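You operate a simulated robot arm through the tools that you are given. There is no shell and no other tool. Be economical: measure what you need, move in short steps, check, and stop when the job is done.

The job below is to be done with a simulated robot arm. You get a single attempt, and the scene is never put back.

TASK
Put things in order on the desk top. At the end: the green month block (marked "MARCH") from the desk top is in the brown tray (marked "INCOMING"); the white day block (marked "TUESDAY") from the desk top stands where the green month block stood; the white blotter block one with a wooden top is on the pink box (marked "STRIPS"); the yellow duster stands where the white day block stood; whatever was shut is shut again. Leave all else as you found it, and nothing knocked over.

The check looks at the end state, three seconds after you hand in, the way a careful person would. Anything else that was tipped, shoved, dropped, spilled or broken makes it a failure.

THE ROBOT
A 5-joint arm with a two-finger parallel gripper, fixed in place. Base frame: the origin is at the foot of the arm, x ahead of it, y to its left, z up; the work surface is at about z = 0. Lengths are in mm, angles in degrees, forces in N, time in s.
With the tool pointing down near the work surface it reaches from about 260 to 680 mm from the base axis. Its first joint turns from -66.0 to 66.0 degrees. The tool tilts only in the upright plane through the base axis and itself; it spins freely about its own axis. Payload 2.9 kg.
The TCP is the grasp point between the finger pads, 30 mm short of the fingertips. In the tool frame z runs along the fingers and y along their closing line. The gripper opens to 110 mm. The fingers are 20 mm wide and 10 mm thick; the gripper's body (48 by 112 mm) begins 55 mm behind the TCP.
Orientation is that of the tool frame in the base frame, as a unit quaternion [x, y, z, w]. With the fingers straight down and closing along the base's y, the tool's x points along the base's -x, its y along +y and its z along -z.

THE INTERFACE
- The arm moves only by the tool drive_tool. Its argument "targets" is a list of rows, each a list of 3 entries, a list of its own where there are three numbers: the finger opening in m, from 0 to 0.11, then the shift along the tool's x, y, z in m, then the turn, a rotation vector about the tool's x, y, z in degrees. In form: [[gripper, [dx, dy, dz], [ax, ay, az]], ...]. A call has 1 to 8 rows; each row shifts and turns the commanded pose from where the row before left it, along the tool's axes as they then stand. A row lasts 0.2 s, in which the tool goes at most 50 mm and 8.6 degrees; a call with a longer step from one row to the next is refused whole, and so is a gripper value outside its range. A pose out of reach is approached as far as the arm can. The call stops where the force on the tool passes 40 N (or 10 N more than at its start, if that is more) or the arm is blocked; 0.2 s more then pass. The fingers move at their own pace (about 108 mm/s each) and stop on an object; they squeeze with about 29 N. The grip force told is the motor's: it shows also when the fingers shut on nothing. Time passes only in rows, and 0.2 s behind the last, so rows that do not move let the fingers close. It gives the time, the measured TCP pose, the force on the tool (base axes), the opening and the grip force at its end, in the units of the frame above (readings bear some noise).
- Cameras (640 x 400 px; columns grow to the right, rows downward): "scene" is fixed at [19.8, -456.6, 614]; the picture's right is [0.83, -0.56, 0.00], its down [-0.38, -0.56, -0.73] and it looks along [0.41, 0.61, -0.68] (base axes); focal length 300 px, centre (320, 200). "wrist" rides on the gripper at [72, 17, -103] in the tool frame; the picture's right is [-0.23, 0.97, 0.00], its down [-0.76, -0.18, -0.62] and it looks along [-0.61, -0.14, 0.78] (tool axes); focal length 222 px, centre (320, 200).
- grab_frame(camera): a new picture of that camera. No time passes.
- pixel_to_xyz(camera, pixels): for up to 12 pixels [column, row] of the newest picture of that camera ("zoom" is the newest enlarged one), the place [x, y, z] in the base frame of the surface seen there, good to about 3 mm, but the place of the scene camera against the robot may be out by one fixed shift of up to 25 mm in any direction. No time passes.
- close_up(camera, box): a new picture of the part [left, top, right, bottom] of that camera's present view, enlarged. No time passes.
- sign_off(): hands the job in; it is judged then, once.

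Work in short steps. Measure before you move; look again where a grasp or a placing could have gone wrong, and mend it. You have 80 turns and 34 pictures in all, those below and enlarged ones among them. Open the gripper and draw the arm clear of the work before you hand the job in, unless the task says otherwise; then end with one line.

The tools are called as a command line: name --argument value ..., lists and objects as JSON in quotes. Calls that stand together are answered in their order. drive_tool: Moves the arm, as the interface text tells. Its arguments: {"type":"object","properties":{"targets":{"type":"array","items":{"type":"array"}}},"required":["targets"]} The other tools are called the same way: grab_frame (camera) takes a picture; pixel_to_xyz (camera, pixels) gives the place of the surface under pixels of a picture; close_up (camera, box) takes an enlarged picture of a part of a camera's view; sign_off () hands the job in.

At the start:

```text
time_s: 0.0
tcp_pos: [455.6, -61.2, 314.5]
tcp_rot: [-0.001, 1.0, 0.0, 0.0]
wrist_force: [-1.1, -0.1, 0.5]
width: 110.0
gripper_force: 0.0
```

scene: 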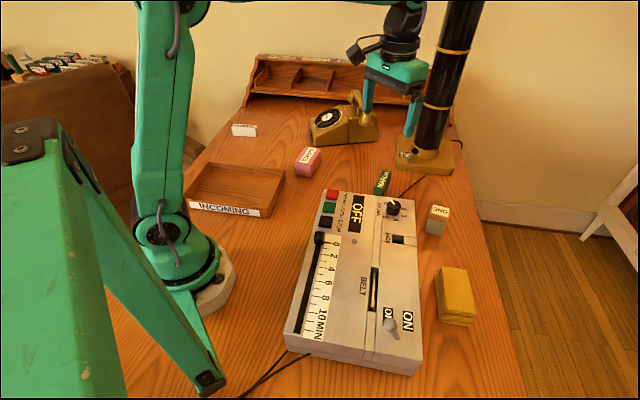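
wrist: 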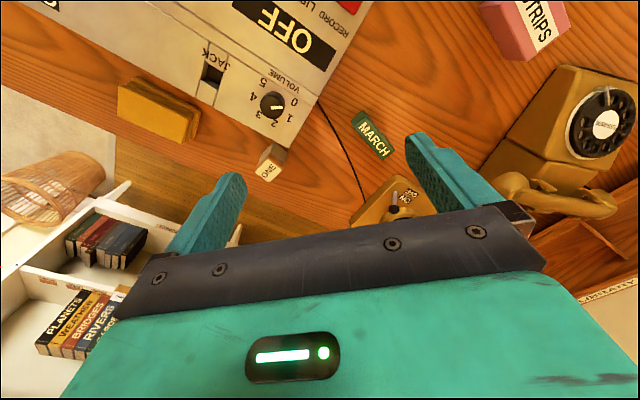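

I start by enlarging the regions with the blocks (around 243,130; 308,160; 383,182; 437,218) to identify them.

close_up --camera "scene" --box '[180, 80, 340, 220]'

close_up --camera "scene" --box '[340, 130, 500, 330]'

```text
2.86 times, centred on (260, 150) of scene
```

zoom: 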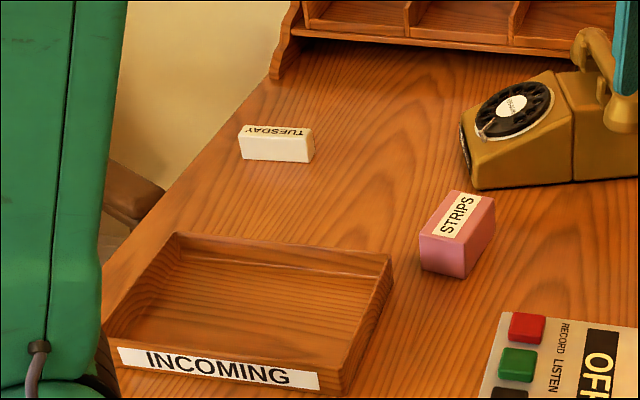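

```text
2.00 times, centred on (420, 230) of scene
```

zoom: 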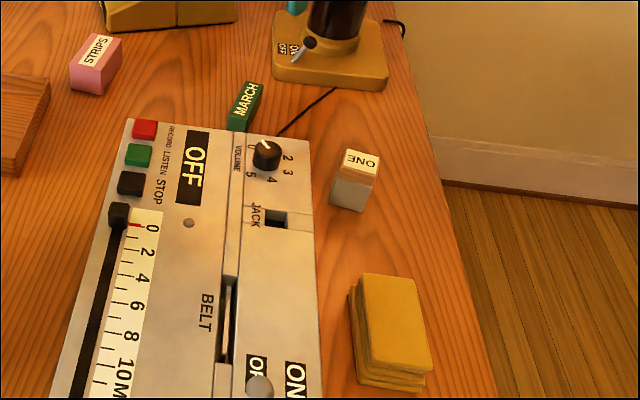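

The blocks are all identified: TUESDAY (243,130), STRIPS (308,160), MARCH (383,182), ONE (437,218), duster (455,297). I measure them in the scene view, and MARCH and ONE in the wrist view too, to find the scene camera's shift.

pixel_to_xyz --camera "zoom" --pixels '[[245, 83], [263, 85], [246, 107], [229, 121], [345, 148], [380, 154], [374, 182], [338, 173], [364, 274], [416, 277], [432, 368], [373, 366]]'

pixel_to_xyz --camera "wrist" --pixels '[[366, 110], [394, 151], [383, 159], [355, 119], [258, 170], [275, 180], [263, 150], [283, 155], [120, 84], [195, 110], [186, 140], [545, 40]]'

pixel_to_xyz --camera "scene" --pixels '[[241, 126], [257, 127], [256, 134], [233, 133], [305, 147], [321, 150], [311, 164], [297, 160], [243, 165], [283, 172], [262, 208], [190, 200]]'

```text
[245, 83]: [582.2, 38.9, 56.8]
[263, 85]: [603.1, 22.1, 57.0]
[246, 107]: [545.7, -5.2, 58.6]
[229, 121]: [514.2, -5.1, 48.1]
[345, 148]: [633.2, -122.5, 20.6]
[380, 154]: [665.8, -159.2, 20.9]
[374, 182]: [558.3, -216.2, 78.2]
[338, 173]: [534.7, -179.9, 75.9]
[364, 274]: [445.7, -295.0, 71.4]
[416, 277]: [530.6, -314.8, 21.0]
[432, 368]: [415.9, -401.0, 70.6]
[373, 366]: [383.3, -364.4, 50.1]
```

```text
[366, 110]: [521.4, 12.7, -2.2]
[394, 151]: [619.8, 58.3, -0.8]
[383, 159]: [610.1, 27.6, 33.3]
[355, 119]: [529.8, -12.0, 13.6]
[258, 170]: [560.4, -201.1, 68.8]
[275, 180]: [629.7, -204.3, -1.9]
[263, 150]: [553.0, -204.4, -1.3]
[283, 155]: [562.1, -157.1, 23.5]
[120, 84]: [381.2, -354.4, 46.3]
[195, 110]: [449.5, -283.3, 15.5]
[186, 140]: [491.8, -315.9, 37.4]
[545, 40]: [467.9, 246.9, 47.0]
```

```text
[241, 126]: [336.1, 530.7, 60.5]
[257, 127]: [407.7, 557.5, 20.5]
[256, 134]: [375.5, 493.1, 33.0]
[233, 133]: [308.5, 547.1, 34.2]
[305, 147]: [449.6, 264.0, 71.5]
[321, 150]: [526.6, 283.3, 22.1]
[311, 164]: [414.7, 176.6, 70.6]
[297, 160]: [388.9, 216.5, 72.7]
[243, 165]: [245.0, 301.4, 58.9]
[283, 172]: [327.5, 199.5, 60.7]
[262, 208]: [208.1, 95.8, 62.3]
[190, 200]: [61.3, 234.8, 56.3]
```

The scene camera reads the table at z≈21, so its z shift is about +21. I enlarge the wrist view around MARCH and ONE to get true coordinates.

close_up --camera "wrist" --box '[240, 80, 420, 220]'

```text
2.86 times, centred on (330, 150) of wrist
```

zoom: 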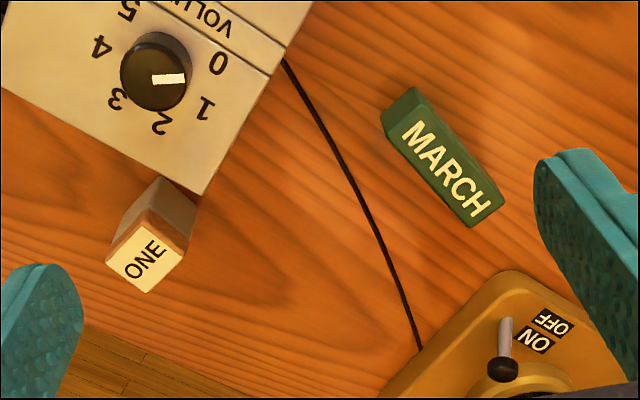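

The zoomed wrist view is clear: MARCH top corners are near (385,115), (420,120), (503,203), (473,224), and the ONE top is around (107,256)–(185,250). I measure these, plus the recorder corner and lamp base.

pixel_to_xyz --camera "zoom" --pixels '[[388, 142], [428, 122], [501, 203], [474, 224], [445, 172], [400, 110], [383, 118], [145, 255], [128, 236], [180, 255], [202, 188], [510, 275]]'

pixel_to_xyz --camera "zoom" --pixels '[[148, 290], [110, 257], [192, 240], [160, 182], [415, 93], [290, 55], [398, 395], [530, 290], [506, 330], [350, 170]]'

```text
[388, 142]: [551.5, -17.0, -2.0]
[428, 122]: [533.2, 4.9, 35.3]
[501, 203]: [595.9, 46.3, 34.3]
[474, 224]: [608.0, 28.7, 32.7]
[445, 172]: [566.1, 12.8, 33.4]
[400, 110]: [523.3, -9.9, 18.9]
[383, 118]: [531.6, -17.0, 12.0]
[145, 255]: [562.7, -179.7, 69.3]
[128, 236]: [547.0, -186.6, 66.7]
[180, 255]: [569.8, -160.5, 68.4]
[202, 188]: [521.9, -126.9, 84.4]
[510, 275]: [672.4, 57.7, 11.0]
```

```text
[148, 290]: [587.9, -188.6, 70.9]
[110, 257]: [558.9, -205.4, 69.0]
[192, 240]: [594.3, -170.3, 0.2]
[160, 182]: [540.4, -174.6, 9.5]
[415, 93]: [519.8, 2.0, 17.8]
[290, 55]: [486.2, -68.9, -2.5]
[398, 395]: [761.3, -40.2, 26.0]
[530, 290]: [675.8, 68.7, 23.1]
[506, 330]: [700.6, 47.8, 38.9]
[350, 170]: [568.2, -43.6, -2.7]
```

MARCH's top is centred at about (570.5, 17), its axis is at 34° in base, and its height is 35. I move above it at z≈180 and spin the closing line across its narrow side.

drive_tool --targets '[[0.07, [-0.02875, 0.0195, 0.0335], [0, 0, 0]], [0.07, [-0.02875, 0.0195, 0.0335], [0, 0, 0]], [0.07, [-0.02875, 0.0195, 0.0335], [0, 0, 0]], [0.07, [-0.02875, 0.0195, 0.0335], [0, 0, 0]], [0.07, [0, 0, 0], [0, 0, -8.5]], [0.07, [0, 0, 0], [0, 0, -8.5]], [0.07, [0, 0, 0], [0, 0, -8.5]], [0.07, [0, 0, 0], [0, 0, -8.5]]]'

grab_frame --camera "wrist"

```text
time_s: 1.8
tcp_pos: [570.9, 15.6, 179.9]
tcp_rot: [-0.294, 0.956, 0.0, 0.0]
wrist_force: [0.0, -0.3, 0.2]
width: 69.9
gripper_force: 0.0
```

```text
28 pictures are left
```

wrist: 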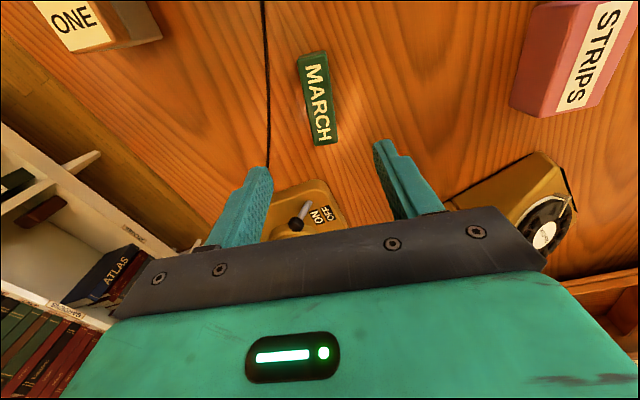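

MARCH is at (318,98) in the wrist view. I measure its top corners and nearby things.

pixel_to_xyz --camera "wrist" --pixels '[[304, 66], [328, 62], [336, 138], [316, 144], [318, 100], [311, 85], [330, 85], [316, 120], [334, 118], [265, 158], [313, 182], [320, 140]]'

pixel_to_xyz --camera "wrist" --pixels '[[62, 20], [98, 12], [104, 40], [72, 48], [600, 20], [560, 50], [631, 15], [555, 115], [513, 105], [527, 10], [350, 170], [265, 100]]'

```text
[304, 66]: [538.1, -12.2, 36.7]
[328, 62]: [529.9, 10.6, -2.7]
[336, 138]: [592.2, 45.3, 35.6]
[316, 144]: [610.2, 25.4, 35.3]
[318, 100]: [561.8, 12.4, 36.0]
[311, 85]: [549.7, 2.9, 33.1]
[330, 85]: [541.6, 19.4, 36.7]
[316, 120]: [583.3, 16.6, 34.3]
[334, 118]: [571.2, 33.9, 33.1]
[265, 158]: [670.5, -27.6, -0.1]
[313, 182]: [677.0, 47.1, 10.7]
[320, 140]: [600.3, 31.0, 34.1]
```

```text
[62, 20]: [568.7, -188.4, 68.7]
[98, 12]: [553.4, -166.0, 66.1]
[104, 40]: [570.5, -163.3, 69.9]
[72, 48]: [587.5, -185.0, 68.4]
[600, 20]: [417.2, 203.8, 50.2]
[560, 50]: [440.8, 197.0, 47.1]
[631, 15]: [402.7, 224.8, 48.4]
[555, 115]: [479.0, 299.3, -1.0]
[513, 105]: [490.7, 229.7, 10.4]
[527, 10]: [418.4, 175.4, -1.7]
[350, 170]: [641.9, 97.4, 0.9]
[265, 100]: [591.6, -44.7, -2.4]
```

MARCH's axis is closer to 29°, with its centre at about (566.5, 16). I correct the spin by 5°, descend to z≈36 (fingertips at 6) and close.

drive_tool --targets '[[0.07, [0, 0, 0], [0, 0, 5]], [0.07, [0.0033, 0.0023, 0.045], [0, 0, 0]], [0.07, [0, 0, 0.045], [0, 0, 0]], [0.07, [0, 0, 0.034], [0, 0, 0]], [0.07, [0, 0, 0.02], [0, 0, 0]], [0.0, [0, 0, 0], [0, 0, 0]], [0.0, [0, 0, 0], [0, 0, 0]]]'

```text
time_s: 3.4
tcp_pos: [566.1, 16.2, 38.0]
tcp_rot: [-0.25, 0.968, 0.0, 0.0]
wrist_force: [-0.4, 1.2, -0.2]
width: 29.7
gripper_force: 28.5
```

The fingers hold MARCH at a width of 29.7. I lift it 130 mm.

drive_tool --targets '[[0.0, [0, 0, -0.03], [0, 0, 0]], [0.0, [0, 0, -0.05], [0, 0, 0]], [0.0, [0, 0, -0.05], [0, 0, 0]]]'

drive_tool --targets '[[0.0, [0.0247, 0.0407, 0], [0, 0, 0]], [0.0, [0.0247, 0.0407, 0], [0, 0, 0]], [0.0, [0.0247, 0.0407, 0], [0, 0, 0]], [0.0, [0.0247, 0.0407, 0], [0, 0, 0]], [0.0, [0.0247, 0.0407, 0], [0, 0, 0]], [0.0, [0.0247, 0.0407, 0], [0, 0, 0]], [0.0, [0.0247, 0.0407, 0], [0, 0, 0]], [0.0, [0.0247, 0.0407, 0], [0, 0, 0]]]'

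grab_frame --camera "wrist"

grab_frame --camera "scene"

```text
time_s: 4.2
tcp_pos: [563.6, 14.9, 166.5]
tcp_rot: [-0.25, 0.968, 0.0, 0.0]
wrist_force: [-0.8, 0.7, -0.3]
width: 29.2
gripper_force: 28.8
```

```text
time_s: 6.0
tcp_pos: [233.6, 204.2, 166.8]
tcp_rot: [-0.251, 0.968, 0.0, 0.0]
wrist_force: [0.1, -0.2, -1.6]
width: 29.5
gripper_force: 29.3
```

```text
27 pictures are left
```

wrist: 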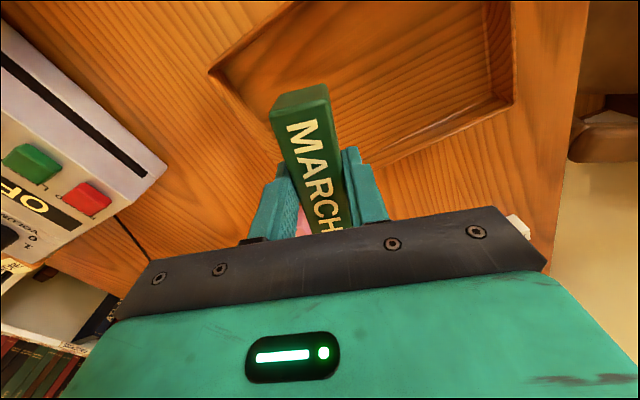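

```text
26 pictures are left
```

scene: 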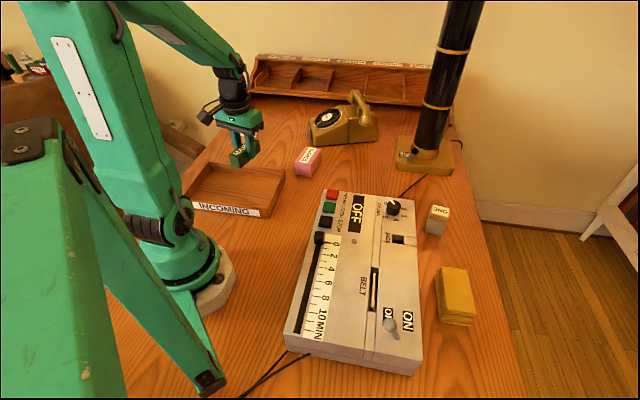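

The wrist view shows the tray's rim corners at (210,72), (385,158) and (513,103). I measure the rim and floor.

pixel_to_xyz --camera "wrist" --pixels '[[212, 72], [388, 158], [512, 104], [290, 12], [240, 55], [400, 130], [420, 90], [380, 60], [490, 95], [500, 20], [250, 80], [440, 30]]'

pixel_to_xyz --camera "scene" --pixels '[[207, 163], [285, 172], [283, 180], [270, 208], [188, 200], [225, 185], [255, 190], [210, 190], [245, 205], [205, 200]]'

```text
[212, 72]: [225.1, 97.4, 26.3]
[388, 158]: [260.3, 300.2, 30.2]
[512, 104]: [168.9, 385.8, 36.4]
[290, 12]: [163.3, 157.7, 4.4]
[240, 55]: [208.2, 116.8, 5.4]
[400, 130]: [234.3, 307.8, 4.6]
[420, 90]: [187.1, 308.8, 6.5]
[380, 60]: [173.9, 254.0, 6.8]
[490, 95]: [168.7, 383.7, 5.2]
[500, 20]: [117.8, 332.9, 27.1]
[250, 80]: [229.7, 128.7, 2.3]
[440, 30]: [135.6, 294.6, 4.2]
```

```text
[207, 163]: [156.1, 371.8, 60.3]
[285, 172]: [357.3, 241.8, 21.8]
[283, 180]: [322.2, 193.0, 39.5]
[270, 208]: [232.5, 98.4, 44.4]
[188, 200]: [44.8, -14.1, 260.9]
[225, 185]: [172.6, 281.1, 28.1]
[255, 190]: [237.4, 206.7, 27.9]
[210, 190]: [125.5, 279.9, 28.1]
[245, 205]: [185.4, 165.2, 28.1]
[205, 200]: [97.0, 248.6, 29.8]
```

Tray: the centre is about (196,240), the floor z≈5.5, the short side runs at 45°. I move to (205,235), align MARCH's axis to 45° and lower it to just above the floor.

drive_tool --targets '[[0.0, [0.0101, 0.0408, 0], [0, 0, 0]], [0.0, [0, 0, 0], [0, 0, -8]], [0.0, [0, 0, 0], [0, 0, -8]], [0.0, [0, 0, 0.04], [0, 0, 0]], [0.0, [0, 0, 0.04], [0, 0, 0]], [0.0, [0, 0, 0.03], [0, 0, 0]], [0.0, [0, 0, 0.01], [0, 0, 0]]]'

grab_frame --camera "wrist"

```text
time_s: 7.6
tcp_pos: [204.9, 238.1, 45.6]
tcp_rot: [-0.383, 0.924, 0.001, 0.0]
wrist_force: [0.1, 0.2, -0.5]
width: 29.2
gripper_force: 28.6
```

```text
25 pictures are left
```

wrist: 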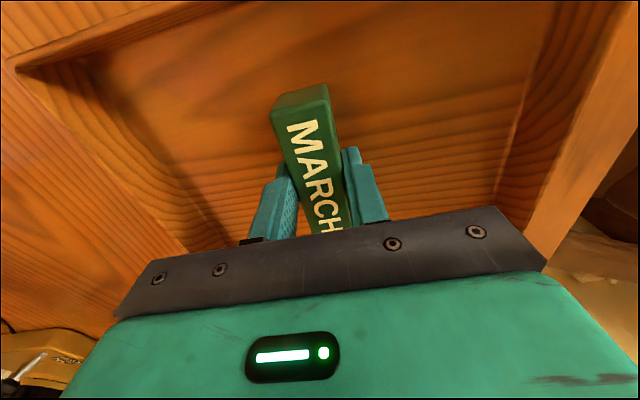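

MARCH is over the tray's floor, clear of all walls. I lower it slightly further, open, and rise.

drive_tool --targets '[[0.0, [0, 0, 0.0015], [0, 0, 0]], [0.0, [0, 0, 0.001], [0, 0, 0]]]'

drive_tool --targets '[[0.045, [0, 0, 0], [0, 0, 0]], [0.07, [0, 0, 0], [0, 0, 0]], [0.07, [0, 0, -0.04], [0, 0, 0]], [0.07, [0, 0, -0.045], [0, 0, 0]], [0.07, [0, 0, -0.045], [0, 0, 0]]]'

close_up --camera "wrist" --box '[160, 0, 480, 200]'

```text
time_s: 8.2
tcp_pos: [205.6, 236.2, 43.5]
tcp_rot: [-0.383, 0.924, 0.0, 0.0]
wrist_force: [0.1, -0.2, 0.0]
width: 29.4
gripper_force: 28.9
```

```text
time_s: 9.4
tcp_pos: [205.6, 235.9, 173.2]
tcp_rot: [-0.383, 0.924, -0.001, -0.001]
wrist_force: [-0.3, 0.7, 0.4]
width: 70.1
gripper_force: 0.0
```

```text
2.00 times, centred on (320, 100) of wrist
```

zoom: 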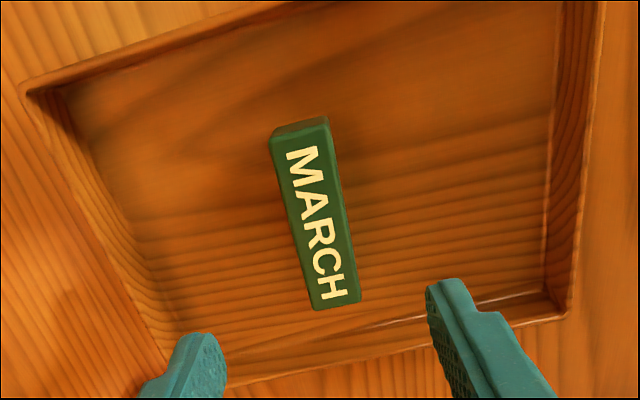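

MARCH sits well inside the tray. Next I go over to TUESDAY (roughly (340,525)), then spin toward its narrow side.

drive_tool --targets '[[0.07, [-0.0413, 0.01506, 0], [0, 0, 0]], [0.07, [-0.0413, 0.01506, 0], [0, 0, 0]], [0.07, [-0.0413, 0.01506, 0], [0, 0, 0]], [0.07, [-0.0413, 0.01506, 0], [0, 0, 0]], [0.07, [-0.0413, 0.01506, 0], [0, 0, 0]], [0.07, [-0.0413, 0.01506, 0], [0, 0, 0]], [0.07, [-0.0413, 0.01506, 0], [0, 0, 0]]]'

drive_tool --targets '[[0.07, [0, 0, 0], [0, 0, 8.4]], [0.07, [0, 0, 0], [0, 0, 8.4]], [0.07, [0, 0, 0], [0, 0, 8.4]], [0.07, [0, 0, 0], [0, 0, 8.4]], [0.07, [0, 0, 0], [0, 0, 8.4]], [0.07, [0, 0, 0], [0, 0, 8.4]], [0.07, [0, 0, 0], [0, 0, 8.4]], [0.07, [0, 0, 0], [0, 0, 8.4]]]'

grab_frame --camera "wrist"

```text
time_s: 11.0
tcp_pos: [337.5, 516.3, 175.2]
tcp_rot: [-0.383, 0.924, 0.0, -0.001]
wrist_force: [-0.3, 0.2, -0.1]
width: 70.0
gripper_force: 0.1
```

```text
time_s: 12.8
tcp_pos: [335.6, 516.1, 174.4]
tcp_rot: [0.195, 0.981, 0.0, 0.0]
wrist_force: [0.3, 0.4, 0.3]
width: 70.0
gripper_force: 0.0
```

```text
23 pictures are left
```

wrist: 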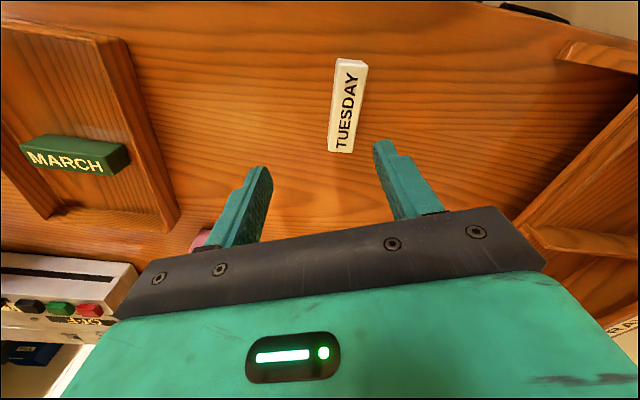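

TUESDAY shows with its top from (338,65) to (340,152). I measure its top corners.

pixel_to_xyz --camera "wrist" --pixels '[[338, 67], [364, 68], [351, 150], [332, 150], [348, 110], [351, 80], [341, 140], [334, 110], [358, 110], [349, 62]]'

```text
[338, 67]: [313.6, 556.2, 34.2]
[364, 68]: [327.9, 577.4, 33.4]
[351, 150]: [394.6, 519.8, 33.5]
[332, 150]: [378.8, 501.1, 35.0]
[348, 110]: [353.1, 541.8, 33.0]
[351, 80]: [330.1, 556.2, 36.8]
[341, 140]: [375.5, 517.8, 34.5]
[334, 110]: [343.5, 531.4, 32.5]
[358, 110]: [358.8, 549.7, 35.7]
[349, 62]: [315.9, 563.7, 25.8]
```

TUESDAY: centre (354,538.5), axis at -40.5°, height 35. I align the spin, centre, and descend to z≈37.

drive_tool --targets '[[0.07, [0, 0, 0], [0, 0, 6.1]], [0.07, [0, 0, 0], [0, 0, 6.1]], [0.07, [0, 0, 0], [0, 0, 6.1]], [0.07, [0.0008, 0.0288, 0.02], [0, 0, 0]], [0.07, [0, 0, 0.045], [0, 0, 0]]]'

drive_tool --targets '[[0.07, [0, 0, 0.045], [0, 0, 0]], [0.07, [0, 0, 0.027], [0, 0, 0]], [0.07, [0, 0, 0], [0, 0, 0]], [0.0, [0, 0, 0], [0, 0, 0]], [0.0, [0, 0, 0], [0, 0, 0]]]'

```text
time_s: 14.0
tcp_pos: [355.3, 538.3, 108.9]
tcp_rot: [0.346, 0.938, -0.001, 0.001]
wrist_force: [-0.2, 0.3, 0.2]
width: 70.1
gripper_force: 0.1
```

```text
time_s: 15.2
tcp_pos: [354.2, 538.3, 36.7]
tcp_rot: [0.346, 0.938, 0.001, 0.0]
wrist_force: [-0.3, -0.8, 0.5]
width: 29.4
gripper_force: 28.6
```

TUESDAY is gripped (29.4 wide). I lift it 130 mm and swing inward toward (340,250) to stay clear of the telephone.

drive_tool --targets '[[0.0, [0, 0, -0.03], [0, 0, 0]], [0.0, [0, 0, -0.05], [0, 0, 0]], [0.0, [0, 0, -0.05], [0, 0, 0]]]'

drive_tool --targets '[[0.0, [-0.02938, -0.038, 0], [0, 0, 0]], [0.0, [-0.02938, -0.038, 0], [0, 0, 0]], [0.0, [-0.02938, -0.038, 0], [0, 0, 0]], [0.0, [-0.02938, -0.038, 0], [0, 0, 0]], [0.0, [-0.02938, -0.038, 0], [0, 0, 0]], [0.0, [-0.02938, -0.038, 0], [0, 0, 0]]]'

```text
time_s: 16.0
tcp_pos: [354.3, 537.9, 165.8]
tcp_rot: [0.346, 0.938, 0.0, 0.0]
wrist_force: [-0.4, 1.4, 0.6]
width: 29.3
gripper_force: 29.1
```

```text
time_s: 17.4
tcp_pos: [339.3, 250.1, 166.2]
tcp_rot: [0.345, 0.938, 0.001, 0.0]
wrist_force: [0.6, 0.0, -0.3]
width: 29.5
gripper_force: 29.2
```

Still held at 29.5. Next leg: to (566,16) above MARCH's old place, then spin to tool x at 209° as in MARCH's grasp.

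drive_tool --targets '[[0.0, [-0.04633, -0.00436, 0], [0, 0, 0]], [0.0, [-0.04633, -0.00436, 0], [0, 0, 0]], [0.0, [-0.04633, -0.00436, 0], [0, 0, 0]], [0.0, [-0.04633, -0.00436, 0], [0, 0, 0]], [0.0, [-0.04633, -0.00436, 0], [0, 0, 0]], [0.0, [-0.04633, -0.00436, 0], [0, 0, 0]], [0.0, [-0.04633, -0.00436, 0], [0, 0, 0]]]'

drive_tool --targets '[[0.0, [0, 0, 0], [0, 0, -8.6]], [0.0, [0, 0, 0], [0, 0, -8.6]], [0.0, [0, 0, 0], [0, 0, -8.6]], [0.0, [0, 0, 0], [0, 0, -8.6]], [0.0, [0, 0, 0], [0, 0, -8.6]], [0.0, [0, 0, 0], [0, 0, -8.6]], [0.0, [0, 0, 0], [0, 0, -8.6]], [0.0, [0, 0, 0], [0, 0, -8.6]]]'

```text
time_s: 19.0
tcp_pos: [565.5, 14.3, 167.2]
tcp_rot: [0.347, 0.938, 0.0, 0.0]
wrist_force: [0.1, -0.2, -1.3]
width: 29.3
gripper_force: 29.7
```

```text
time_s: 20.8
tcp_pos: [565.8, 16.6, 167.3]
tcp_rot: [-0.246, 0.969, 0.0, 0.0]
wrist_force: [0.1, 1.3, -1.1]
width: 29.2
gripper_force: 28.9
```

Pose matches the MARCH grasp within a degree. I lower to z≈37.5.

drive_tool --targets '[[0.0, [0, 0, 0.045], [0, 0, -0.5]], [0.0, [0, 0, 0.045], [0, 0, 0]], [0.0, [0, 0, 0.03], [0, 0, 0]], [0.0, [0, 0, 0.008], [0, 0, 0]], [0.0, [0, 0, 0.0015], [0, 0, 0]]]'

```text
time_s: 22.0
tcp_pos: [566.7, 16.0, 36.8]
tcp_rot: [-0.248, 0.969, 0.0, 0.0]
wrist_force: [1.0, -0.5, -1.5]
width: 29.5
gripper_force: 29.1
```

At z 36.8, the height at which it was grasped, TUESDAY is on the desk. I open, rise and look.

drive_tool --targets '[[0.045, [0, 0, 0], [0, 0, 0]], [0.07, [0, 0, 0], [0, 0, 0]], [0.07, [0, 0, -0.045], [0, 0, 0]], [0.07, [0, 0, -0.05], [0, 0, 0]], [0.07, [0, 0, -0.05], [0, 0, 0]]]'

grab_frame --camera "wrist"

```text
time_s: 23.2
tcp_pos: [566.6, 15.8, 182.8]
tcp_rot: [-0.248, 0.969, 0.0, -0.001]
wrist_force: [-0.2, -0.3, 1.2]
width: 69.8
gripper_force: 0.0
```

```text
22 pictures are left
```

wrist: 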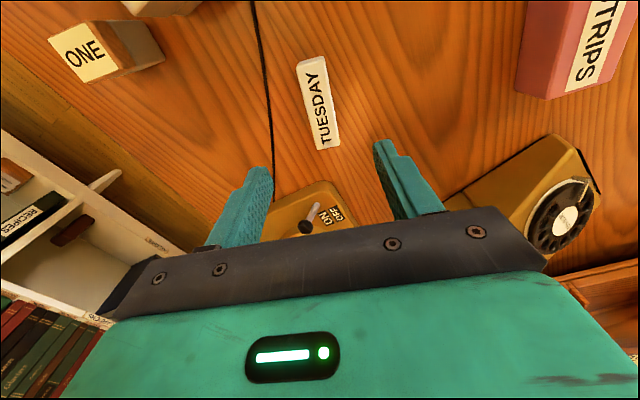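

TUESDAY stands in MARCH's place. Now ONE, whose top is at (48–118, 22–82); I measure it and the visible part of STRIPS.

pixel_to_xyz --camera "wrist" --pixels '[[52, 42], [90, 26], [114, 66], [84, 80], [83, 52], [130, 40], [150, 45], [158, 60], [518, 90], [575, 88], [625, 20], [550, 60]]'

close_up --camera "scene" --box '[400, 180, 500, 340]'

```text
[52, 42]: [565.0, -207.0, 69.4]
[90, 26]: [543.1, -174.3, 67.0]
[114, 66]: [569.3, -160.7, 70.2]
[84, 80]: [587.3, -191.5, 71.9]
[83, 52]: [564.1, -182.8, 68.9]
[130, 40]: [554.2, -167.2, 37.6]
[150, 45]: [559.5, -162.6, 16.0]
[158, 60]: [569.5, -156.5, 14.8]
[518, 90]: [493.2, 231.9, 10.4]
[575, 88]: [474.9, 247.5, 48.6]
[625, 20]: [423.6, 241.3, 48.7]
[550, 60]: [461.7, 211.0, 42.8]
```

```text
2.50 times, centred on (450, 260) of scene
```

zoom: 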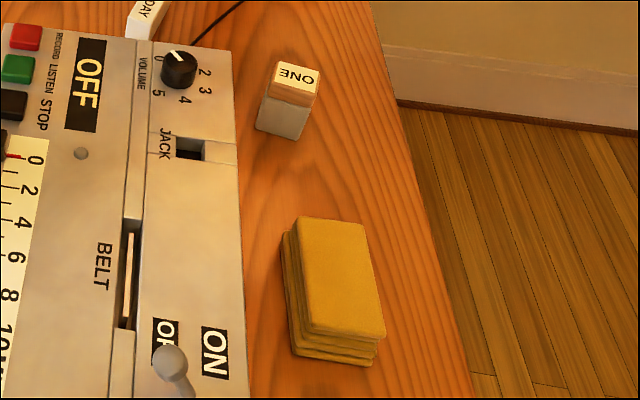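

ONE's top is centred at (566,-183.5), about 38×29, long axis at 121.5°, height 70. I move above it, open 62, and check with the wrist camera.

drive_tool --targets '[[0.062, [0.0191, -0.035, 0], [0, 0, 0]], [0.062, [0.0191, -0.035, 0], [0, 0, 0]], [0.062, [0.0191, -0.035, 0], [0, 0, 0]], [0.062, [0.0191, -0.035, 0], [0, 0, 0]], [0.062, [0.0191, -0.035, 0], [0, 0, -2.5]]]'

grab_frame --camera "wrist"

```text
time_s: 24.4
tcp_pos: [567.9, -183.9, 182.1]
tcp_rot: [-0.27, 0.963, 0.0, 0.0]
wrist_force: [-0.4, -0.2, 0.1]
width: 61.9
gripper_force: 0.0
```

```text
20 pictures are left
```

wrist: 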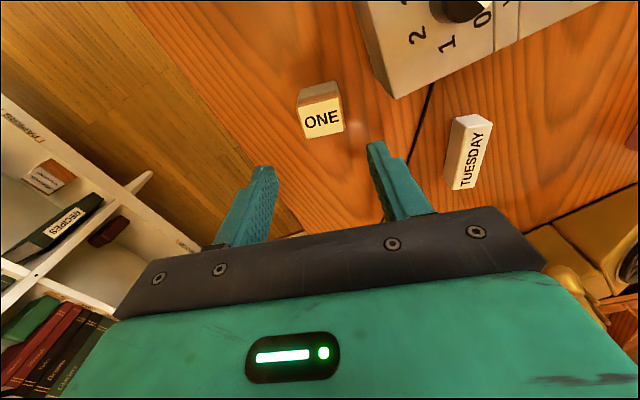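

ONE's top is at (298–345, 95–138), nearly centred. I measure its corners and the recorder's corner (398,98).

pixel_to_xyz --camera "wrist" --pixels '[[300, 108], [337, 98], [343, 130], [306, 136], [320, 118], [394, 96], [375, 60], [300, 92], [334, 86]]'

```text
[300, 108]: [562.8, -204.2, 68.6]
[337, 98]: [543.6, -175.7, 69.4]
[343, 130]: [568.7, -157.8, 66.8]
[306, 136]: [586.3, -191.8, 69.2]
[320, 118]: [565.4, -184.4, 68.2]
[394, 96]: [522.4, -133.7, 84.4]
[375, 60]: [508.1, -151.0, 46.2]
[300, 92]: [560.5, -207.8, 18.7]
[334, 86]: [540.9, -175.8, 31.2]
```

Corrections are only about 2.5 mm. I descend to z≈45 and close.

drive_tool --targets '[[0.062, [0.0013, 0.0026, 0.03], [0, 0, 0]], [0.062, [0, 0, 0.045], [0, 0, 0]], [0.062, [0, 0, 0.04], [0, 0, 0]], [0.062, [0, 0, 0.022], [0, 0, 0]], [0.062, [0, 0, 0], [0, 0, 0]], [0.0, [0, 0, 0], [0, 0, 0]], [0.0, [0, 0, 0], [0, 0, 0]]]'

```text
time_s: 26.0
tcp_pos: [564.7, -181.1, 45.7]
tcp_rot: [-0.27, 0.963, 0.0, 0.0]
wrist_force: [0.7, 0.2, -0.4]
width: 43.5
gripper_force: 28.1
```

ONE is gripped (43.5 along its long side). I lift it and carry it toward STRIPS.

drive_tool --targets '[[0.0, [0, 0, -0.04], [0, 0, 0]], [0.0, [0, 0, -0.045], [0, 0, 0]], [0.0, [0, 0, -0.045], [0, 0, 0]], [0.0, [0, 0, 0], [0, 0, 0]]]'

drive_tool --targets '[[0.0, [-0.01177, 0.04603, 0], [0, 0, 0]], [0.0, [-0.01177, 0.04603, 0], [0, 0, 0]], [0.0, [-0.01177, 0.04603, 0], [0, 0, 0]], [0.0, [-0.01177, 0.04603, 0], [0, 0, 0]], [0.0, [-0.01177, 0.04603, 0], [0, 0, 0]], [0.0, [-0.01177, 0.04603, 0], [0, 0, 0]], [0.0, [-0.01177, 0.04603, 0], [0, 0, 0]]]'

grab_frame --camera "wrist"

```text
time_s: 27.0
tcp_pos: [564.5, -182.0, 175.8]
tcp_rot: [-0.27, 0.963, 0.0, 0.0]
wrist_force: [0.5, -1.1, -1.3]
width: 43.8
gripper_force: 29.2
```

```text
time_s: 28.6
tcp_pos: [467.9, 135.7, 174.9]
tcp_rot: [-0.27, 0.963, 0.0, -0.001]
wrist_force: [-1.1, -0.1, -0.4]
width: 43.6
gripper_force: 28.8
```

```text
19 pictures are left
```

wrist: 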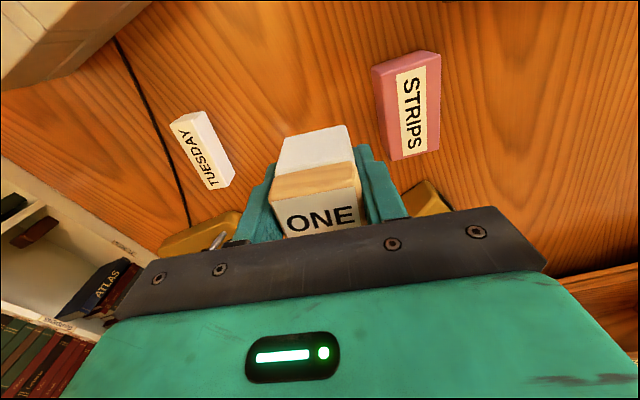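

STRIPS is fully in view at (375–441, 52–160). I measure its top corners and the bottom of the held block.

pixel_to_xyz --camera "wrist" --pixels '[[378, 76], [438, 57], [437, 146], [395, 157], [412, 105], [385, 100], [440, 100], [405, 70], [418, 150], [345, 128], [277, 175], [290, 140]]'

close_up --camera "wrist" --box '[260, 30, 460, 250]'

```text
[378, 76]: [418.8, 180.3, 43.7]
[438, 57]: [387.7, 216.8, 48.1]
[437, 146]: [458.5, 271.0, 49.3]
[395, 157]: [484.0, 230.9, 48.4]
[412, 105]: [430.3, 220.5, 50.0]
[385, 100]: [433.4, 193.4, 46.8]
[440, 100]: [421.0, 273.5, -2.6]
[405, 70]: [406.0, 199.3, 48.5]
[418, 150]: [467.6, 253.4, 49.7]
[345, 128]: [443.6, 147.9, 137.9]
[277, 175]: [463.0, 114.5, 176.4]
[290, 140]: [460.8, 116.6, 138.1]
```

```text
1.82 times, centred on (360, 140) of wrist
```

zoom: 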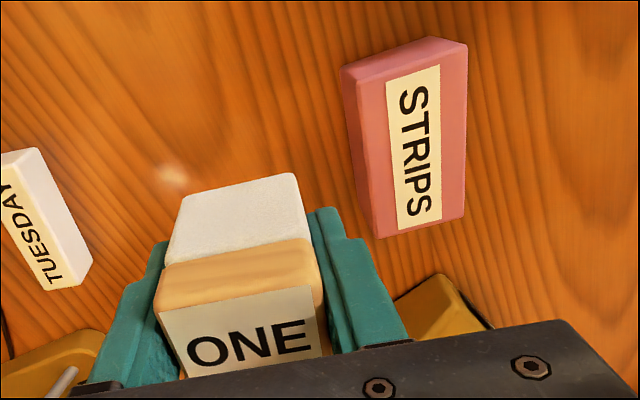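

STRIPS' top: centre (437,225.5), axis 37°, z 48.5. I move over it, align, and lower to just above.

drive_tool --targets '[[0.0, [-0.01015, 0.0464, 0], [0, 0, 0]], [0.0, [-0.01015, 0.0464, 0], [0, 0, 0]], [0.0, [0, 0, 0], [0, 0, -5.7]], [0.0, [0, 0, 0.04], [0, 0, 0]], [0.0, [0, 0, 0.03], [0, 0, 0]], [0.0, [0, 0, 0.008], [0, 0, 0]], [0.0, [0, 0, 0], [0, 0, 0]]]'

close_up --camera "scene" --box '[250, 80, 390, 200]'

grab_frame --camera "wrist"

```text
time_s: 30.2
tcp_pos: [437.3, 226.9, 98.4]
tcp_rot: [-0.318, 0.948, 0.0, 0.0]
wrist_force: [0.0, -0.7, -0.9]
width: 43.6
gripper_force: 29.9
```

```text
3.33 times, centred on (320, 140) of scene
```

zoom: 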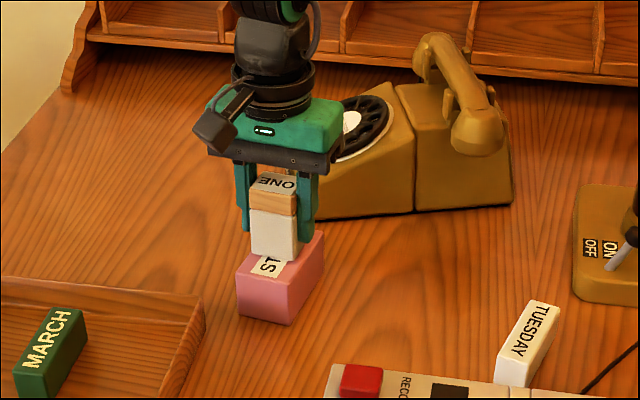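

```text
16 pictures are left
```

wrist: 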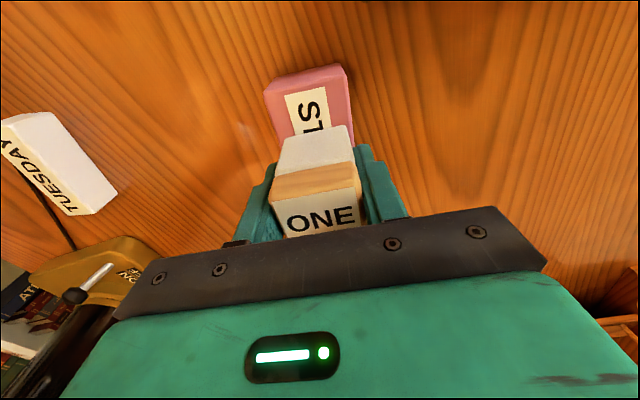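

ONE is centred over STRIPS in both views, about 4 mm above. I lower until contact.

drive_tool --targets '[[0.0, [0, 0, 0.002], [0, 0, 0]], [0.0, [0, 0, 0.0015], [0, 0, 0]], [0.0, [0, 0, 0], [0, 0, 0]]]'

```text
time_s: 31.0
tcp_pos: [436.6, 228.5, 96.0]
tcp_rot: [-0.317, 0.949, 0.0, 0.0]
wrist_force: [-3.6, -0.8, 5.3]
width: 43.9
gripper_force: 29.2
```

A force of 5 N up shows contact. I open gently and rise.

drive_tool --targets '[[0.055, [0, 0, 0], [0, 0, 0]], [0.07, [0, 0, 0], [0, 0, 0]], [0.07, [0, 0, -0.04], [0, 0, 0]], [0.07, [0, 0, -0.045], [0, 0, 0]], [0.07, [0, 0, -0.045], [0, 0, 0]]]'

grab_frame --camera "wrist"

```text
time_s: 32.2
tcp_pos: [435.9, 226.6, 227.2]
tcp_rot: [-0.316, 0.949, 0.0, 0.0]
wrist_force: [0.3, 0.6, -0.5]
width: 70.0
gripper_force: 0.1
```

```text
15 pictures are left
```

wrist: 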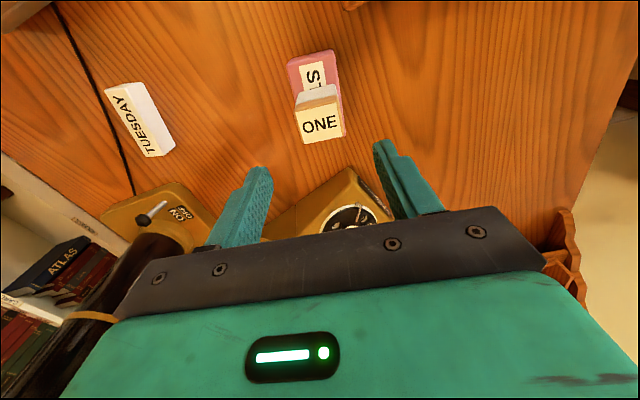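

ONE stands square on STRIPS. Now I travel at z≈227 to the duster, near (438,-343).

drive_tool --targets '[[0.1, [0.0292, -0.038, 0], [0, 0, 0]], [0.1, [0.0292, -0.038, 0], [0, 0, 0]], [0.1, [0.0292, -0.038, 0], [0, 0, 0]], [0.1, [0.0292, -0.038, 0], [0, 0, 0]], [0.1, [0.0292, -0.038, 0], [0, 0, 0]], [0.1, [0.0292, -0.038, 0], [0, 0, 0]], [0.1, [0.0292, -0.038, 0], [0, 0, 0]], [0.1, [0.0292, -0.038, 0], [0, 0, 0]]]'

drive_tool --targets '[[0.1, [0.0292, -0.038, 0], [0, 0, 0]], [0.1, [0.0292, -0.038, 0], [0, 0, 0]], [0.1, [0.0292, -0.038, 0], [0, 0, 0]]]'

grab_frame --camera "wrist"

```text
time_s: 34.0
tcp_pos: [432.7, -159.0, 226.1]
tcp_rot: [-0.318, 0.948, 0.0, 0.0]
wrist_force: [-0.4, 0.5, -0.4]
width: 99.7
gripper_force: 0.1
```

```text
time_s: 34.8
tcp_pos: [429.6, -301.0, 224.1]
tcp_rot: [-0.319, 0.948, 0.0, 0.0]
wrist_force: [-0.8, -0.2, 0.7]
width: 99.8
gripper_force: 0.1
```

```text
14 pictures are left
```

wrist: 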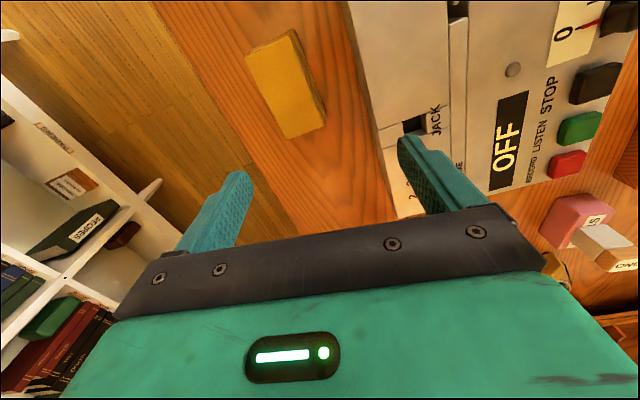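

The duster is at (285,84) in the wrist view; I measure its top corners, sides, and the desk edge and recorder side.

pixel_to_xyz --camera "wrist" --pixels '[[247, 56], [292, 32], [322, 112], [288, 136], [285, 84], [268, 98], [310, 75], [326, 118], [265, 190], [372, 90], [385, 140], [306, 70]]'

close_up --camera "wrist" --box '[220, 10, 380, 150]'

```text
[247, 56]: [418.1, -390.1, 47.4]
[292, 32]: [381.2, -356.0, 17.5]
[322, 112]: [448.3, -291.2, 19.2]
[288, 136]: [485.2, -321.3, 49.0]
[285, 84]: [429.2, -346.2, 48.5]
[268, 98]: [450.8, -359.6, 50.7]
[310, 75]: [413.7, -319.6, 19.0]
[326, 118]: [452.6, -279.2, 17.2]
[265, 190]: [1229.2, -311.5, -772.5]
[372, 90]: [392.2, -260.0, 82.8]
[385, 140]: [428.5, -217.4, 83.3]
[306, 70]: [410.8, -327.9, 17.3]
```

```text
2.86 times, centred on (300, 80) of wrist
```

zoom: 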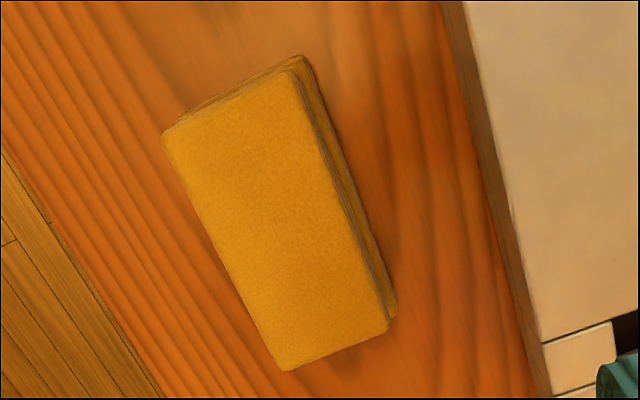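

Enlarged, the duster's top corners are (166,133), (293,75), (386,326), (284,366). I measure just inside them for its axis.

pixel_to_xyz --camera "zoom" --pixels '[[170, 138], [290, 82], [382, 324], [286, 362], [275, 215], [222, 245], [330, 200], [362, 260], [392, 300], [345, 150], [232, 107], [335, 345]]'

pixel_to_xyz --camera "zoom" --pixels '[[30, 180], [150, 370], [490, 200], [530, 370], [465, 30], [520, 250]]'

```text
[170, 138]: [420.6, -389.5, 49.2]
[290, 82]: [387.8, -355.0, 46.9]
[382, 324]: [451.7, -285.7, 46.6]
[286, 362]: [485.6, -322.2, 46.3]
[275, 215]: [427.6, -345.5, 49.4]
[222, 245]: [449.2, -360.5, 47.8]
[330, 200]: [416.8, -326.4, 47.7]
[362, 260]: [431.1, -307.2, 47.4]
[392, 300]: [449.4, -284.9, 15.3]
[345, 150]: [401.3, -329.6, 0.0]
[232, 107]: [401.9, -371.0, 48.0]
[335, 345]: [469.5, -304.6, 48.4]
```

```text
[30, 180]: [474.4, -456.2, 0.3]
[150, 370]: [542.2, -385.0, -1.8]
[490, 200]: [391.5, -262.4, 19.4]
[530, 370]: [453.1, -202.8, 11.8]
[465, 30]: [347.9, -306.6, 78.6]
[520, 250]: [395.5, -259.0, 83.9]
```

Duster: centre (436.5,-338), about 98×51, axis 45.5°, height 49; the recorder side is 85 mm away, so a 90 opening fits. I align above it and descend part-way.

drive_tool --targets '[[0.09, [0.017, -0.0336, 0], [0, 0, 0]], [0.09, [0, 0, 0], [0, 0, -8.3]], [0.09, [0, 0, 0.045], [0, 0, 0]], [0.09, [0, 0, 0.045], [0, 0, 0]], [0.09, [0, 0, 0.025], [0, 0, 0]], [0.09, [0, 0, 0], [0, 0, 0]]]'

grab_frame --camera "wrist"

```text
time_s: 36.2
tcp_pos: [438.0, -338.1, 108.5]
tcp_rot: [-0.385, 0.923, 0.0, 0.001]
wrist_force: [0.7, 0.2, -0.2]
width: 90.1
gripper_force: 0.0
```

```text
12 pictures are left
```

wrist: 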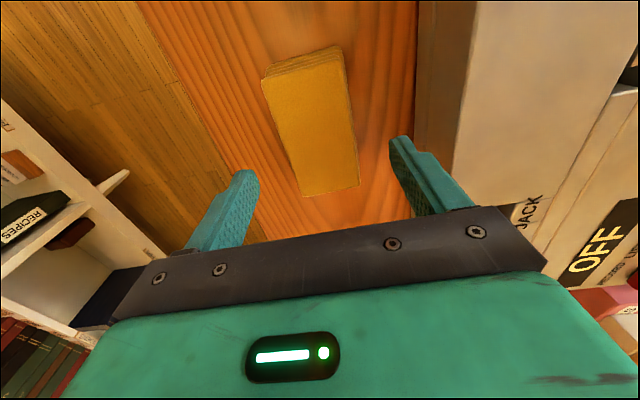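

The duster lies between the fingers and the right finger is clear of the recorder. I descend to z≈35 and close.

drive_tool --targets '[[0.09, [0, 0, 0.04], [0, 0, 0]], [0.09, [0, 0, 0.025], [0, 0, 0]], [0.09, [0, 0, 0.008], [0, 0, 0]], [0.09, [0, 0, 0], [0, 0, 0]], [0.0, [0, 0, 0], [0, 0, 0]], [0.0, [0, 0, 0], [0, 0, 0]], [0.0, [0, 0, 0], [0, 0, 0]]]'

```text
time_s: 37.8
tcp_pos: [439.0, -338.0, 35.5]
tcp_rot: [-0.385, 0.923, 0.0, 0.0]
wrist_force: [0.6, -0.6, 0.0]
width: 61.4
gripper_force: 28.7
```

Gripped at 61.4 wide. I lift 20, then further, and look to see that all layers came along.

drive_tool --targets '[[0.0, [0, 0, -0.02], [0, 0, 0]], [0.0, [0, 0, -0.04], [0, 0, 0]], [0.0, [0, 0, -0.045], [0, 0, 0]], [0.0, [0, 0, -0.045], [0, 0, 0]], [0.0, [0, 0, 0], [0, 0, 0]]]'

grab_frame --camera "scene"

```text
time_s: 39.0
tcp_pos: [440.3, -337.2, 186.7]
tcp_rot: [-0.385, 0.923, 0.001, 0.0]
wrist_force: [-0.4, 0.1, -0.7]
width: 61.1
gripper_force: 28.9
```

```text
11 pictures are left
```

scene: 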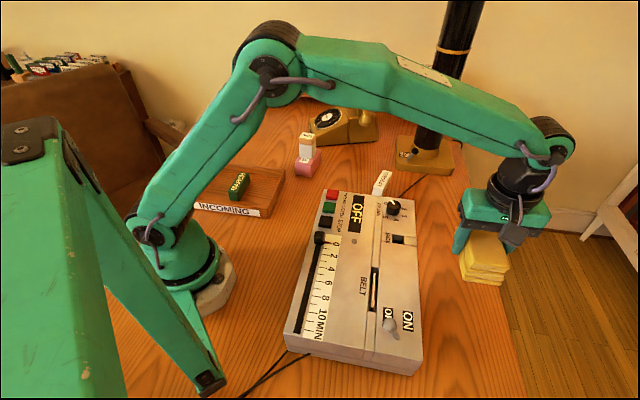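

Whole duster lifted and the other things look right. I carry it round by (330,230) at z≈200, keeping clear of ONE on STRIPS and the telephone.

drive_tool --targets '[[0.0, [-0.02506, 0.03668, -0.003], [0, 0, 0]], [0.0, [-0.02506, 0.03668, -0.003], [0, 0, 0]], [0.0, [-0.02506, 0.03668, -0.003], [0, 0, 0]], [0.0, [-0.02506, 0.03668, -0.003], [0, 0, 0]], [0.0, [-0.02506, 0.03668, 0], [0, 0, 0]], [0.0, [-0.02506, 0.03668, 0], [0, 0, 0]], [0.0, [-0.02506, 0.03668, 0], [0, 0, 0]], [0.0, [-0.02506, 0.03668, 0], [0, 0, 0]]]'

drive_tool --targets '[[0.0, [-0.02506, 0.03668, 0], [0, 0, 0]], [0.0, [-0.02506, 0.03668, 0], [0, 0, 0]], [0.0, [-0.02506, 0.03668, 0], [0, 0, 0]], [0.0, [-0.02506, 0.03668, 0], [0, 0, 0]], [0.0, [-0.02506, 0.03668, 0], [0, 0, 0]]]'

```text
time_s: 40.8
tcp_pos: [371.1, 11.7, 198.3]
tcp_rot: [-0.385, 0.923, 0.0, 0.0]
wrist_force: [0.4, -0.3, -0.2]
width: 61.2
gripper_force: 29.0
```

```text
time_s: 42.0
tcp_pos: [328.7, 230.6, 198.9]
tcp_rot: [-0.385, 0.923, 0.001, 0.0]
wrist_force: [0.1, 0.2, -1.1]
width: 61.4
gripper_force: 29.2
```

Next leg to above TUESDAY's old place (354,538.5), then spin by about 86°.

drive_tool --targets '[[0.0, [-0.03381, 0.02836, 0], [0, 0, 0]], [0.0, [-0.03381, 0.02836, 0], [0, 0, 0]], [0.0, [-0.03381, 0.02836, 0], [0, 0, 0]], [0.0, [-0.03381, 0.02836, 0], [0, 0, 0]], [0.0, [-0.03381, 0.02836, 0], [0, 0, 0]], [0.0, [-0.03381, 0.02836, 0], [0, 0, 0]], [0.0, [-0.03381, 0.02836, 0], [0, 0, 0]]]'

drive_tool --targets '[[0.0, [0, 0, 0], [0, 0, 8.58]], [0.0, [0, 0, 0], [0, 0, 8.58]], [0.0, [0, 0, 0], [0, 0, 8.58]], [0.0, [0, 0, 0], [0, 0, 8.58]], [0.0, [0, 0, 0], [0, 0, 8.58]], [0.0, [0, 0, 0], [0, 0, 8.58]], [0.0, [0, 0, 0], [0, 0, 8.58]], [0.0, [0, 0, 0], [0, 0, 8.58]]]'

drive_tool --targets '[[0.0, [0, 0, 0], [0, 0, 8.58]], [0.0, [0, 0, 0], [0, 0, 8.58]], [0.0, [0, 0, 0.045], [0, 0, 0]], [0.0, [0, 0, 0.045], [0, 0, 0]], [0.0, [0, 0, 0.02], [0, 0, 0]], [0.0, [0, 0, 0], [0, 0, 0]]]'

grab_frame --camera "wrist"

close_up --camera "scene" --box '[160, 60, 340, 200]'

```text
time_s: 43.6
tcp_pos: [353.8, 537.2, 197.2]
tcp_rot: [-0.385, 0.923, -0.001, -0.001]
wrist_force: [0.1, -0.2, -1.1]
width: 60.9
gripper_force: 29.2
```

```text
time_s: 45.4
tcp_pos: [353.8, 536.9, 198.0]
tcp_rot: [0.204, 0.979, 0.0, 0.0]
wrist_force: [-0.5, 0.1, -1.1]
width: 61.4
gripper_force: 29.4
```

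```text
time_s: 46.8
tcp_pos: [354.4, 537.8, 88.2]
tcp_rot: [0.347, 0.938, 0.0, 0.001]
wrist_force: [-0.3, 0.8, -0.3]
width: 61.2
gripper_force: 28.2
```

```text
10 pictures are left
```

wrist: 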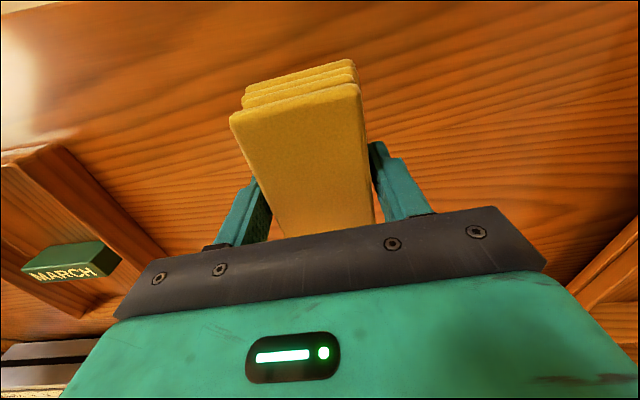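

```text
2.86 times, centred on (250, 130) of scene
```

zoom: 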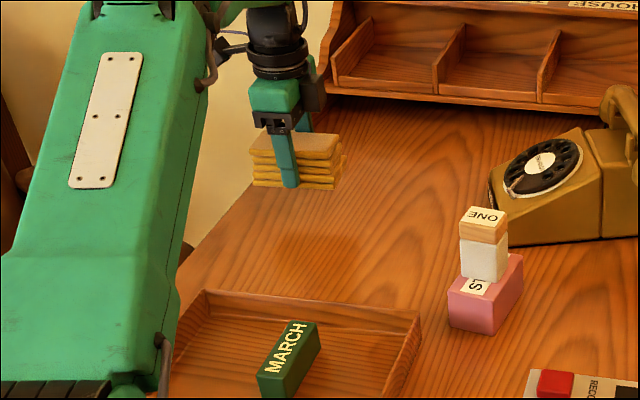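

The duster is over TUESDAY's old place with free desk below. I lower it to z≈35.5.

drive_tool --targets '[[0.0, [0, 0, 0.03], [0, 0, 0]], [0.0, [0, 0, 0.017], [0, 0, 0]], [0.0, [0, 0, 0.003], [0, 0, 0]], [0.0, [0, 0, 0.0015], [0, 0, 0]], [0.0, [0, 0, 0], [0, 0, 0]]]'

```text
time_s: 48.0
tcp_pos: [353.8, 538.0, 35.7]
tcp_rot: [0.346, 0.938, 0.0, 0.0]
wrist_force: [0.2, 0.3, -0.8]
width: 61.2
gripper_force: 28.4
```

At the grasp height (35.7). I open, rise and look from both cameras.

drive_tool --targets '[[0.07, [0, 0, 0], [0, 0, 0]], [0.09, [0, 0, 0], [0, 0, 0]], [0.09, [0, 0, 0], [0, 0, 0]], [0.09, [0, 0, -0.04], [0, 0, 0]], [0.09, [0, 0, -0.045], [0, 0, 0]], [0.09, [0, 0, -0.045], [0, 0, 0]], [0.09, [0, 0, -0.03], [0, 0, 0]]]'

grab_frame --camera "wrist"

```text
time_s: 49.6
tcp_pos: [354.0, 536.1, 197.5]
tcp_rot: [0.346, 0.938, -0.001, -0.001]
wrist_force: [0.7, -0.2, -0.4]
width: 90.0
gripper_force: 0.1
```

```text
8 pictures are left
```

wrist: 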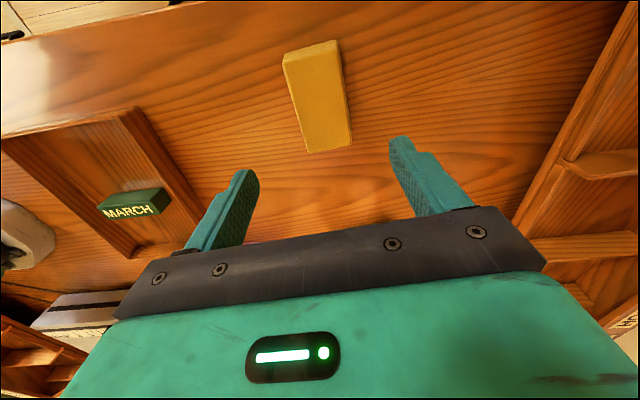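

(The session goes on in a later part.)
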